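You operate a simulated robot arm through the tools that you are given. There is no shell and no other tool. Be economical: measure what you need, move in short steps, check, and stop when the job is done.

Carry out the task below with a simulated robot arm. There is one attempt and no reset: what you move stays moved.

TASK
Press the zero key two times.

It is judged by the outcome, as a careful person would: the job done as asked, and still so three seconds after it is handed in. It fails if anything else is knocked over, pushed out of place, dropped, spilled or broken.

THE ROBOT
A 7-joint arm with a two-finger parallel gripper, fixed in place. Base frame: the origin is at the foot of the arm, x ahead of it, y to its left, z up. Lengths are in m, angles in degrees, forces in N, time in s.
Its first joint turns from -66.0 to 66.0 degrees. Payload 2.5 kg.
Tool frame: the origin (TCP) lies between the finger pads and is the grasp point; the fingertips stand 0.023 m ahead of it; z points along the fingers, y is the line along which they close. The gripper opens to 0.094 m. The fingers are 0.038 m wide and 0.01 m thick; the gripper's body (0.054 by 0.096 m) begins 0.039 m behind the TCP.
Orientation is that of the tool frame in the base frame, as a unit quaternion [x, y, z, w]. With the fingers straight down and closing along the base's y, the tool's x points along the base's -x, its y along +y and its z along -z.

THE INTERFACE
- The arm moves only by the tool move_arm. Its argument "targets" is text: rows parted by semicolons, each of 7 numbers parted by spaces: the shift along the base's x, y, z in cm, then the turn, a rotation vector about the base's x, y, z in degrees, then the closure in counts, from 0 (fully open) to 255 (shut). In form: tx ty tz rx ry rz claw; .... A call has 1 to 12 rows; each row is the pose to reach, as a shift and turn from the pose commanded when the call began. A row lasts 0.2 s, in which the tool goes at most 0.05 m and 8.6 degrees; a call with a longer step from one row to the next is refused whole, and so is a gripper value outside its range. A pose out of reach is approached as far as the arm can. The call stops where the force on the tool passes 40 N (or 10 N more than at its start, if that is more) or the arm is blocked; 0.2 s more then pass. The fingers move at their own pace (about 0.108 m/s each) and stop on an object; they squeeze with about 36 N. The grip force told is the motor's: it shows also when the fingers shut on nothing. Time passes only in rows, and 0.2 s behind the last, so rows that repeat a pose let the fingers close. It gives the time, the measured TCP pose, the force on the tool (base axes), the opening and the grip force at its end, in the units of the frame above (readings bear some noise), and new pictures: "views" is both (left out), scene, wrist or none.
- Cameras (640 x 400 px; columns grow to the right, rows downward): "scene" is fixed at [0.0872, -0.3891, 0.5727]; the picture's right is [0.98, -0.19, 0.00], its down [-0.06, -0.29, -0.96] and it looks along [0.19, 0.94, -0.29] (base axes); focal length 311 px, centre (320, 200). "wrist" rides on the gripper at [-0.039, 0, -0.044] in the tool frame; the picture's right is [0.00, -1.00, 0.00], its down [0.97, 0.00, -0.24] and it looks along [0.24, 0.00, 0.97] (tool axes); focal length 218 px, centre (320, 200).
- measure_at(camera, pixels): for up to 12 pixels [column, row] of the newest picture of that camera ("zoom" is the newest enlarged one), the place [x, y, z] in the base frame of the surface seen there, good to about 0.002 m. No time passes.
- zoom(camera, box): a new picture of the part [left, top, right, bottom] of that camera's present view, enlarged. No time passes.
- sign_off(): hands the job in; it is judged then, once.

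Work in short steps. Measure before you move; look again where a grasp or a placing could have gone wrong, and mend it. You have 60 turns and 120 pictures in all, the two below and enlarged ones among them. Open the gripper and draw the arm clear of the work before you hand the job in, unless the task says otherwise; then end with one line.

The tools are called after "Call:" as name(argument=value, ...) on one line, values as JSON. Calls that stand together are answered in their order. move_arm: Moves the arm, as the interface text tells. Its arguments: {"type":"object","properties":{"targets":{"type":"string"},"views":{"type":"string","enum":["both","scene","wrist","none"]}},"required":["targets"]} The other tools are called the same way: measure_at (camera, pixels) gives the place of the surface under pixels of a picture; zoom (camera, box) takes an enlarged picture of a part of a camera's view; sign_off () hands the job in.

At the start:

```text
time_s: 0.0
position: [0.2231, 0.2824, 0.427]
ee_rot: [-0.001, 1.0, 0.0, 0.0]
wrist_force: [-0.8, 0.3, 0.3]
finger_gap: 0.094
gripper_force: 0.1
```

scene: 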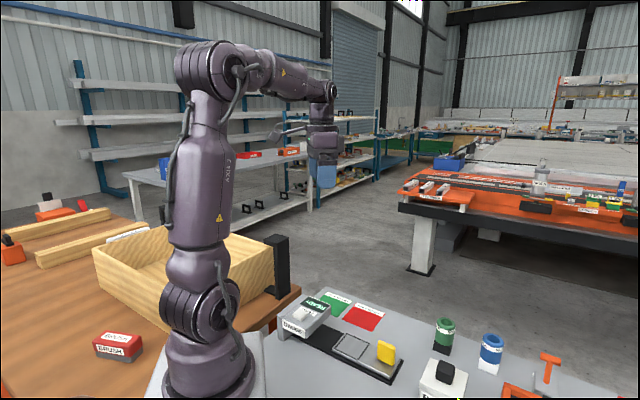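
wrist: 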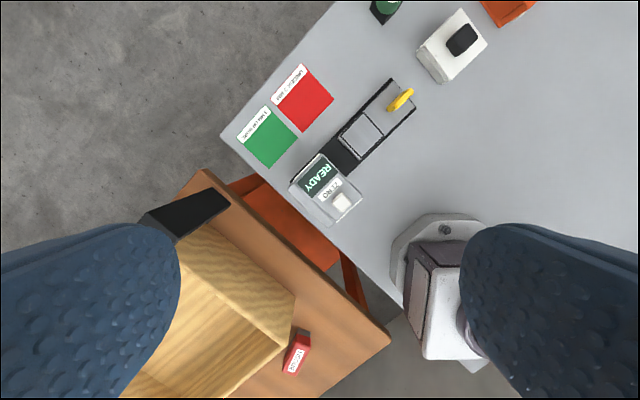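

The instrument with "READY" and a zero key shows near wrist (330,190). I'll zoom in on it in both views.

Call:
zoom(camera="wrist", box=[270, 130, 390, 240])

Call:
zoom(camera="scene", box=[260, 280, 420, 390])

Call:
measure_at(camera="wrist", pixels=[[342, 202], [336, 188], [320, 176], [300, 190], [330, 216], [355, 195], [322, 158], [398, 100], [362, 137], [310, 200], [350, 208], [370, 230]])

```text
3.64 times, centred on (330, 185) of wrist
```

zoom: 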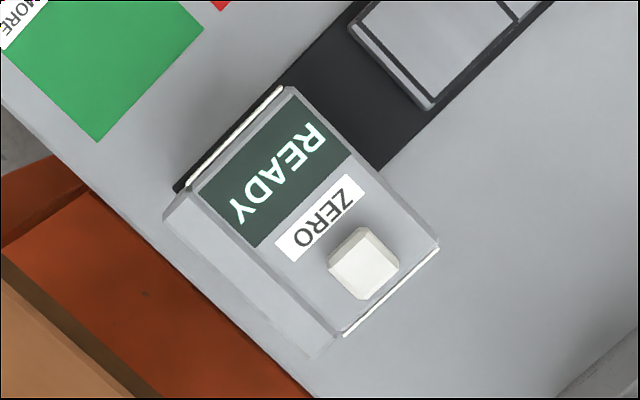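

```text
3.64 times, centred on (340, 335) of scene
```

zoom: 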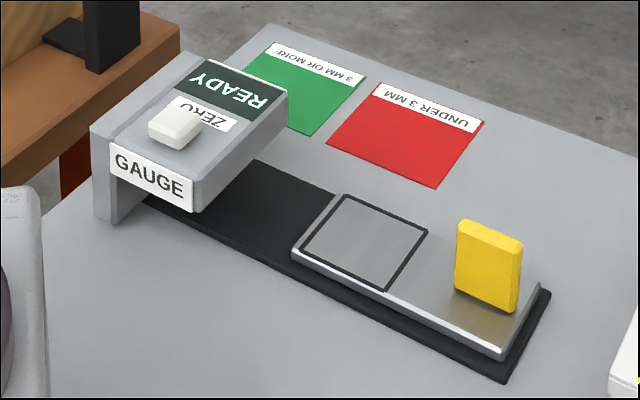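

```text
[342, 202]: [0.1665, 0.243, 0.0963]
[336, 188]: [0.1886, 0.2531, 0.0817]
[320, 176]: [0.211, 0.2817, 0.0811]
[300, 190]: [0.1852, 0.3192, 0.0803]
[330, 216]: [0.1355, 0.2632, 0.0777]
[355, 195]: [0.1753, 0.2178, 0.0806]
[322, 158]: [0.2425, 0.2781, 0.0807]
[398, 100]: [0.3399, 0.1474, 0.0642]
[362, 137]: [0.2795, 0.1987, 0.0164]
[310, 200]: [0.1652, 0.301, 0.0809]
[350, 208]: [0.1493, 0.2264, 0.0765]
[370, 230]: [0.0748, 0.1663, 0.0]
```

The wrist measurement puts the key top near (0.166, 0.243, 0.096) and the bench near z=0, which disagrees with the stated surface height. I'll cross-check with the scene camera.

Call:
measure_at(camera="scene", pixels=[[300, 314], [303, 315], [298, 314], [316, 305], [300, 350], [350, 375], [355, 345], [385, 352], [420, 340], [200, 240], [440, 370], [490, 350]])

Call:
measure_at(camera="zoom", pixels=[[165, 125], [185, 122], [175, 112], [178, 130], [152, 128], [200, 122], [130, 122], [205, 145], [230, 100], [40, 280], [400, 220], [175, 143]])

```text
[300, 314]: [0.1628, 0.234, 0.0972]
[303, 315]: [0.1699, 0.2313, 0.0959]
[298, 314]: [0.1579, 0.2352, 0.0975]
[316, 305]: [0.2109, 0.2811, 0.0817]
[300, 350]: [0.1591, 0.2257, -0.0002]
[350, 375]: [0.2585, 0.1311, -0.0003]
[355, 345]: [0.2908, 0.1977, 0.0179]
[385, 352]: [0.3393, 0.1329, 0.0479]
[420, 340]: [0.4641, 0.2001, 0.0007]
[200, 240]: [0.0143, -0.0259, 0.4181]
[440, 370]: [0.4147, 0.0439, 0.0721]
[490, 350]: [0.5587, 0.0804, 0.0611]
```

```text
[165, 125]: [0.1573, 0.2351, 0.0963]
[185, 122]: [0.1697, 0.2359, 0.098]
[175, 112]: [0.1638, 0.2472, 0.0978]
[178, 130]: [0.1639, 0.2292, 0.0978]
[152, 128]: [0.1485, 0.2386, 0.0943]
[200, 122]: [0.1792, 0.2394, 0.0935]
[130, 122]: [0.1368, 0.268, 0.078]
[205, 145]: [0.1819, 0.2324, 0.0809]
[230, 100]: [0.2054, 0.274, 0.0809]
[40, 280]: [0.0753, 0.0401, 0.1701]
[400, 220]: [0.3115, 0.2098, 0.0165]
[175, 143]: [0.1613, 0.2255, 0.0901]
```

Both cameras agree: the bench is at z≈0, the key top at z≈0.097, centred near (0.164, 0.238), and the housing at 0.081. I'll shut the fingers and come to about 3 cm above the key.

Call:
move_arm(targets="-2 -1.5 0 0 0 0 255; -4 -3 0 0 0 0 255; -5.9 -4.45 0 0 0 0 255; -5.9 -4.45 -4 0 0 0 255; -5.9 -4.45 -8 0 0 0 255; -5.9 -4.45 -12 0 0 0 255; -5.9 -4.45 -16 0 0 0 255; -5.9 -4.45 -20 0 0 0 255; -5.9 -4.45 -24 0 0 0 255; -5.9 -4.45 -26 0 0 0 255; -5.9 -4.45 -27.4 0 0 0 255; -5.9 -4.45 -27.4 0 0 0 255")

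```text
time_s: 2.6
position: [0.1652, 0.2375, 0.1519]
ee_rot: [0.0, 1.0, -0.001, 0.0]
wrist_force: [0.3, 0.3, 0.1]
finger_gap: 0.0
gripper_force: 36.1
```

scene: 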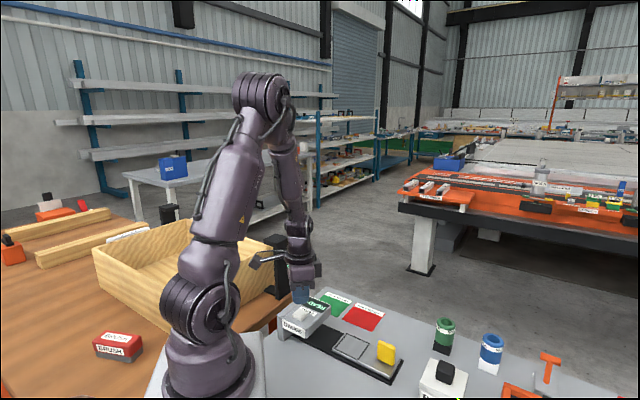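
wrist: 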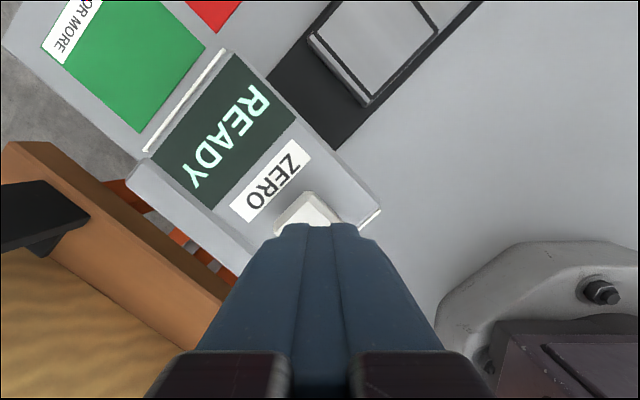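

The tip is at z≈0.129 over the key, which is at wrist (310,212). I'll descend slowly to just about contact and look.

Call:
move_arm(targets="0 0 -1 0 0 0 255; 0 0 -2 0 0 0 255; 0 0 -2.6 0 0 0 255; 0 0 -2.8 0 0 0 255", views="wrist")

Call:
zoom(camera="scene", box=[260, 260, 380, 340])

```text
time_s: 3.6
position: [0.1653, 0.2385, 0.1253]
ee_rot: [0.0, 1.0, -0.001, 0.0]
wrist_force: [0.3, 0.0, -0.4]
finger_gap: 0.0001
gripper_force: 35.7
```

wrist: 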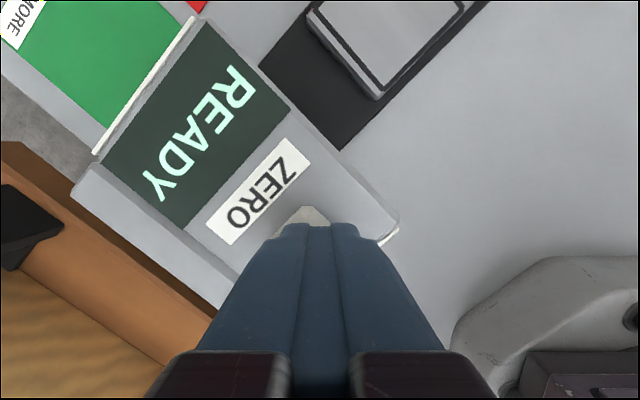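

```text
5.00 times, centred on (320, 300) of scene
```

zoom: 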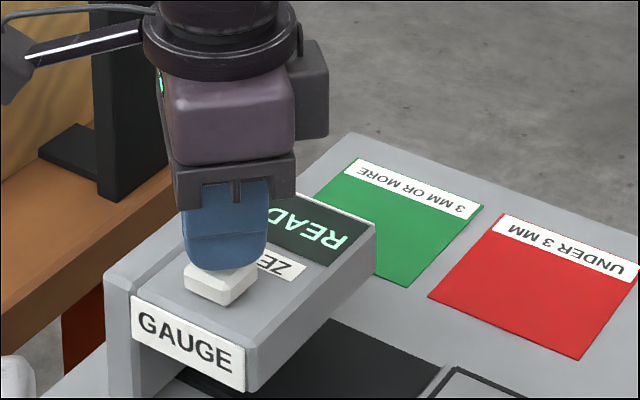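

The tips are about 5 mm above the key and slightly toward its far side. I'll shift 3 mm nearer and press down in 1 mm rows.

Call:
move_arm(targets="-0.1 -0.3 0 0 0 0 255; -0.1 -0.3 -0.3 0 0 0 255; -0.1 -0.3 -0.4 0 0 0 255; -0.1 -0.3 -0.5 0 0 0 255; -0.1 -0.3 -0.6 0 0 0 255; -0.1 -0.3 -0.7 0 0 0 255", views="wrist")

Call:
zoom(camera="scene", box=[260, 260, 380, 340])

```text
time_s: 5.0
position: [0.1643, 0.2345, 0.1166]
ee_rot: [0.0, 1.0, 0.001, 0.0]
wrist_force: [1.0, 0.2, 0.4]
finger_gap: 0.0
gripper_force: 36.7
```

wrist: 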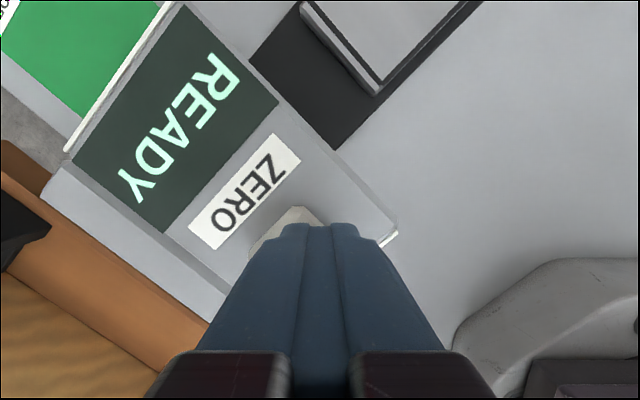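

```text
5.00 times, centred on (320, 300) of scene
```

zoom: 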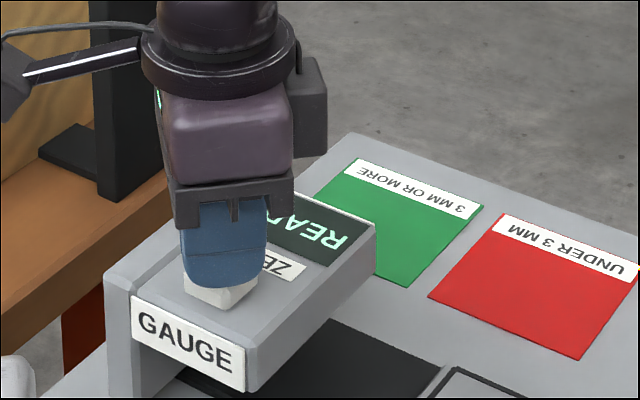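

No contact force is felt yet (tip ≈0.094–0.095) and the screen still reads READY. I'll continue down in 1 mm rows.

Call:
move_arm(targets="0 0 -0.1 0 0 0 255; 0 0 -0.2 0 0 0 255", views="wrist")

Call:
zoom(camera="scene", box=[260, 260, 380, 340])

```text
time_s: 5.6
position: [0.1648, 0.2341, 0.1168]
ee_rot: [0.0, 1.0, 0.0, 0.0]
wrist_force: [-1.0, 1.2, 0.7]
finger_gap: 0.0
gripper_force: 36.1
```

wrist: 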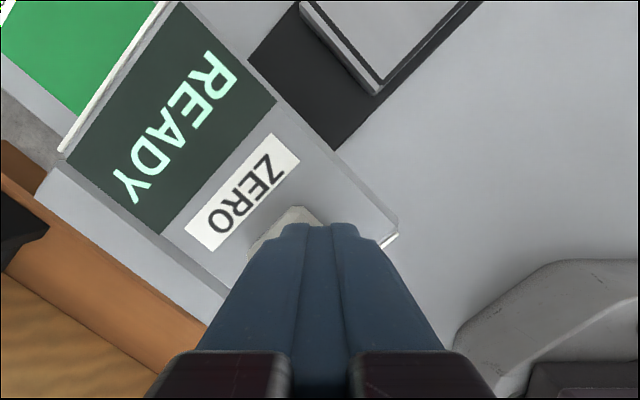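

```text
5.00 times, centred on (320, 300) of scene
```

zoom: 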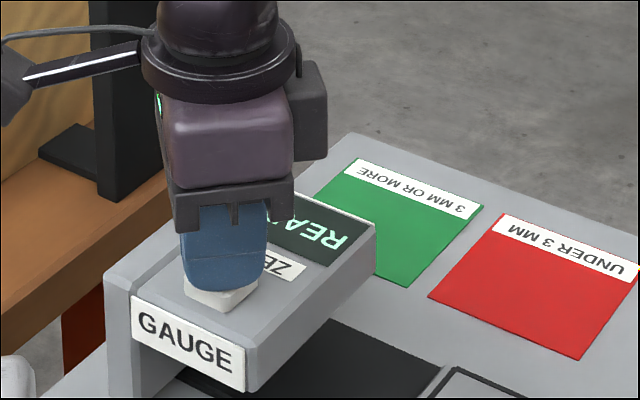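

The force is still under 1 N and the display is unchanged. I'll keep going down in small rows.

Call:
move_arm(targets="0 0 -0.1 0 0 0 255; 0 0 -0.2 0 0 0 255", views="wrist")

Call:
zoom(camera="scene", box=[260, 260, 380, 340])

```text
time_s: 6.2
position: [0.1635, 0.234, 0.1133]
ee_rot: [0.0, 1.0, 0.0, 0.0]
wrist_force: [0.0, 0.8, 0.7]
finger_gap: 0.0002
gripper_force: 36.4
```

wrist: 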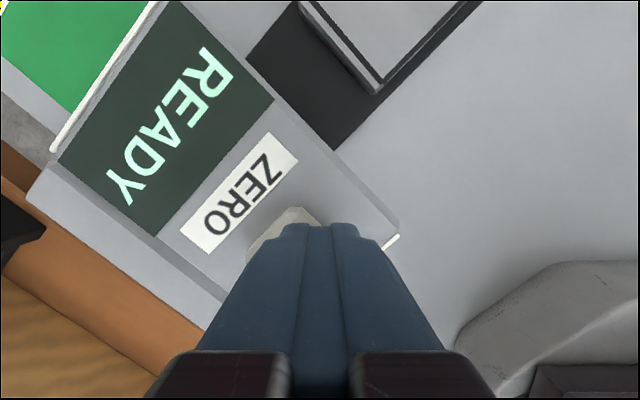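

```text
5.00 times, centred on (320, 300) of scene
```

zoom: 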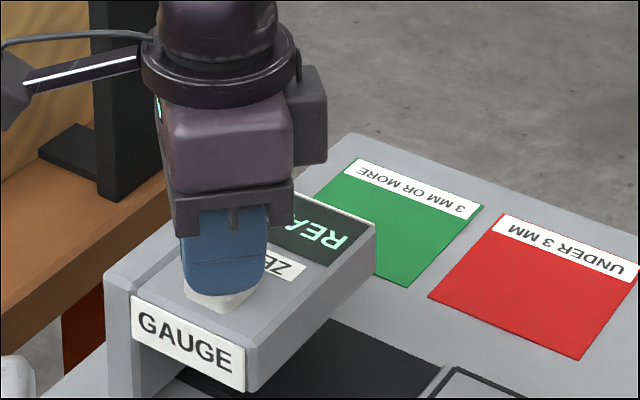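

The visible white rim is thinning, so the key seems to be sinking with light resistance. I'll continue down.

Call:
move_arm(targets="0 0 -0.1 0 0 0 255; 0 0 -0.2 0 0 0 255", views="wrist")

Call:
zoom(camera="scene", box=[260, 260, 380, 340])

```text
time_s: 6.8
position: [0.1643, 0.2344, 0.1118]
ee_rot: [0.0, 1.0, 0.0, 0.001]
wrist_force: [0.2, -1.2, 1.3]
finger_gap: 0.0
gripper_force: 35.7
```

wrist: 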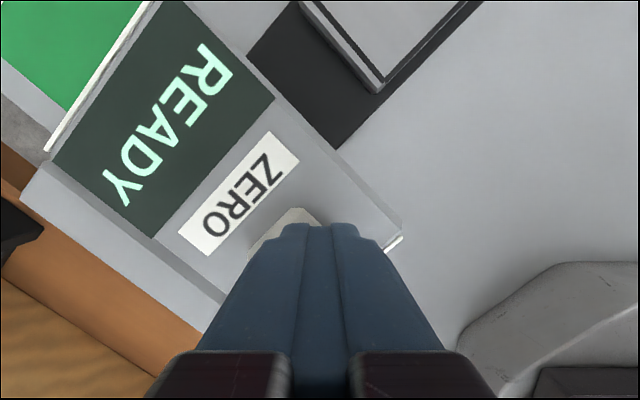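

```text
5.00 times, centred on (320, 300) of scene
```

zoom: 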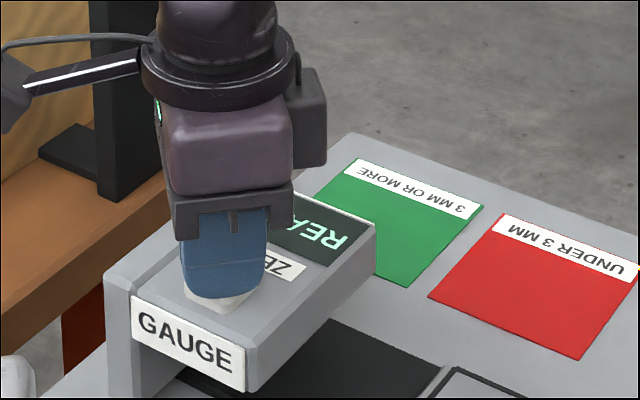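

Force 1.3 N and rising, with the tip at about 0.089. I'll go another 2 mm.

Call:
move_arm(targets="0 0 -0.1 0 0 0 255; 0 0 -0.2 0 0 0 255", views="wrist")

Call:
zoom(camera="scene", box=[260, 260, 380, 340])

```text
time_s: 7.4
position: [0.1639, 0.2357, 0.1106]
ee_rot: [-0.001, 1.0, -0.001, 0.0]
wrist_force: [-1.8, -1.2, 8.5]
finger_gap: 0.0
gripper_force: 36.4
```

wrist: 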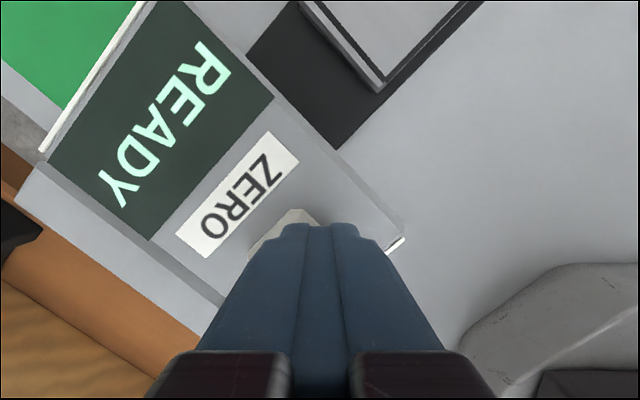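

```text
5.00 times, centred on (320, 300) of scene
```

zoom: 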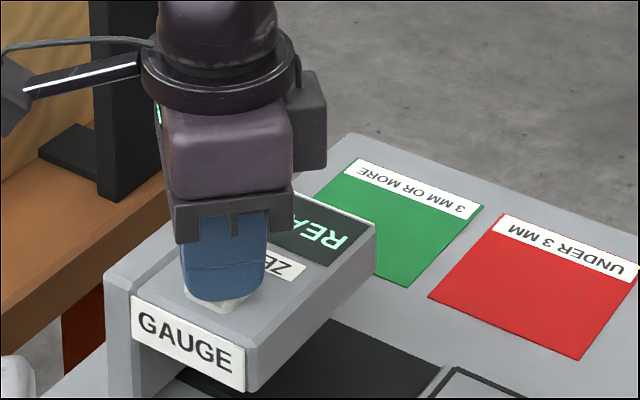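

The force jumped to 8.5 N, so the key has bottomed at tip ≈0.088. I'll release 1.5 cm up and look at the display.

Call:
move_arm(targets="0 0 0.5 0 0 0 255; 0 0 1.5 0 0 0 255; 0 0 1.5 0 0 0 255", views="wrist")

Call:
zoom(camera="scene", box=[260, 260, 380, 340])

```text
time_s: 8.2
position: [0.1651, 0.2337, 0.1266]
ee_rot: [0.0, 1.0, 0.0, -0.001]
wrist_force: [0.5, 0.7, 0.1]
finger_gap: 0.0001
gripper_force: 36.0
```

wrist: 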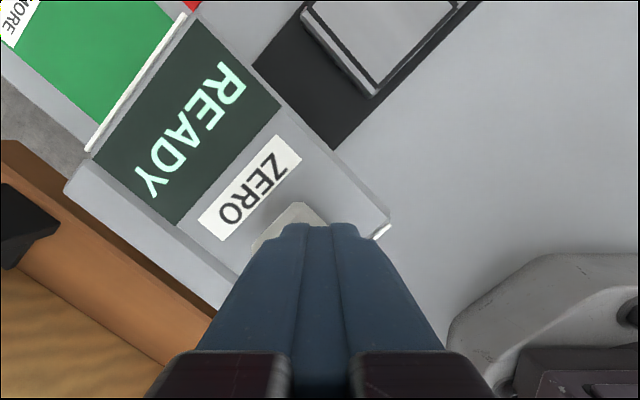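

```text
5.00 times, centred on (320, 300) of scene
```

zoom: 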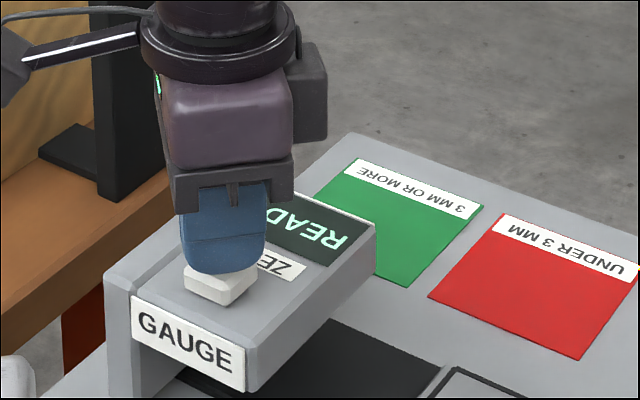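

The key sprang back fully (white block visible again at zoom (215,283)); the display gives no press feedback, but the hard stop was clear with the tips still above the housing. Now the second press to the same depth, then release.

Call:
move_arm(targets="0 0 -0.5 0 0 0 255; 0 0 -0.9 0 0 0 255; 0 0 -1.1 0 0 0 255; 0 0 -1.3 0 0 0 255; 0 0 -1.4 0 0 0 255; 0 0 -1.5 0 0 0 255; 0 0 -1.5 0 0 0 255", views="none")

Call:
zoom(camera="scene", box=[260, 260, 380, 340])

```text
time_s: 9.8
position: [0.1644, 0.2346, 0.1103]
ee_rot: [0.0, 1.0, -0.001, 0.0]
wrist_force: [0.1, -2.2, 9.7]
finger_gap: 0.0
gripper_force: 36.7
```

```text
5.00 times, centred on (320, 300) of scene
```

zoom: 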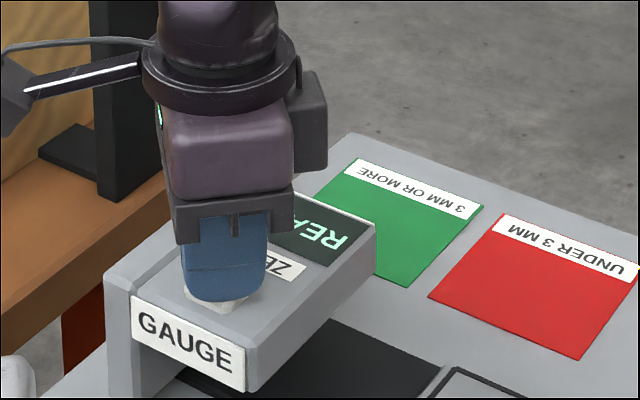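

The second press bottomed the same way (9.7 N). I'll lift straight up well clear and then open the gripper.

Call:
move_arm(targets="0 0 1 0 0 0 255; 0 0 4 0 0 0 255; 0 0 8 0 0 0 255; 0 0 12 0 0 0 255; 0 0 16 0 0 0 255; 0 0 20 0 0 0 255; 0 0 24 0 0 0 0; 2 2 27 0 0 0 0; 4 4 28 0 0 0 0; 5 5 28 0 0 0 0; 5 5 28 0 0 0 0; 5 5 28 0 0 0 0")

Call:
zoom(camera="scene", box=[260, 280, 420, 390])

```text
time_s: 12.4
position: [0.2152, 0.2858, 0.3892]
ee_rot: [0.0, 1.0, 0.0, 0.0]
wrist_force: [-0.4, 0.7, 0.2]
finger_gap: 0.094
gripper_force: 0.1
```

scene: 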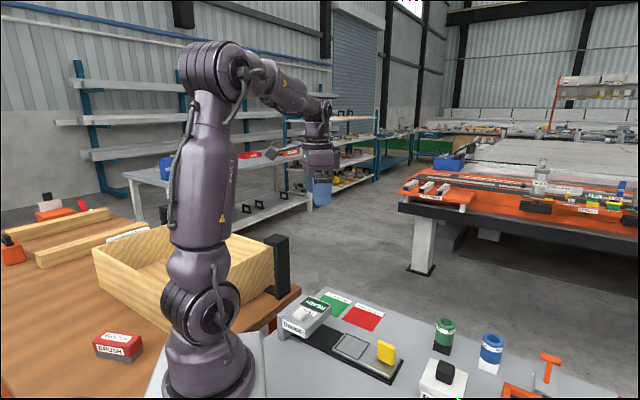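
wrist: 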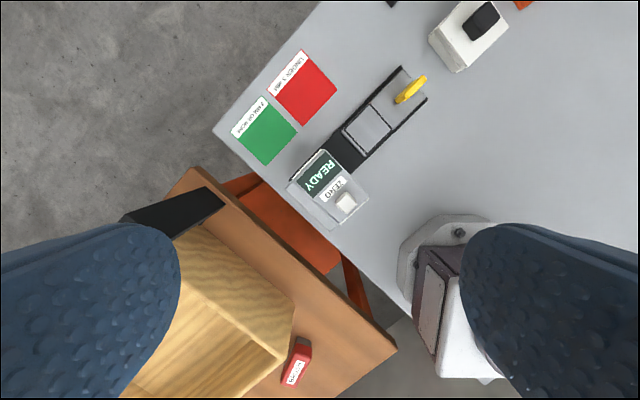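

```text
3.64 times, centred on (340, 335) of scene
```

zoom: 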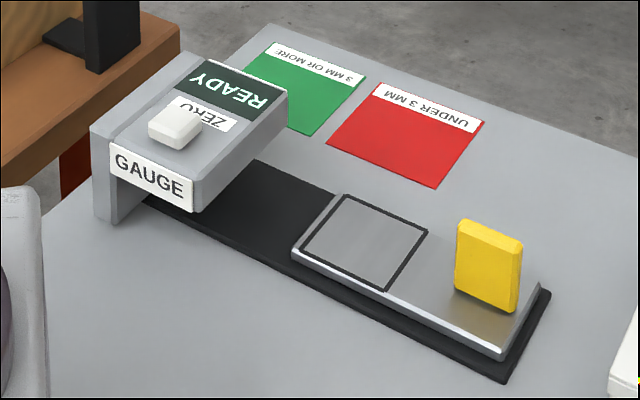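

The key is back up, the gauge and its surroundings are unmoved, and the arm is clear with the gripper open. I'm handing in.

Call:
sign_off()

```text
The job is handed in.
```

I pressed the zero key twice, each time down to its stop (8.5 N, then 9.7 N). The key came back up and nothing else moved. The display read READY throughout and shows no press count, so I'm relying on the force and the key's travel as evidence that both presses registered.
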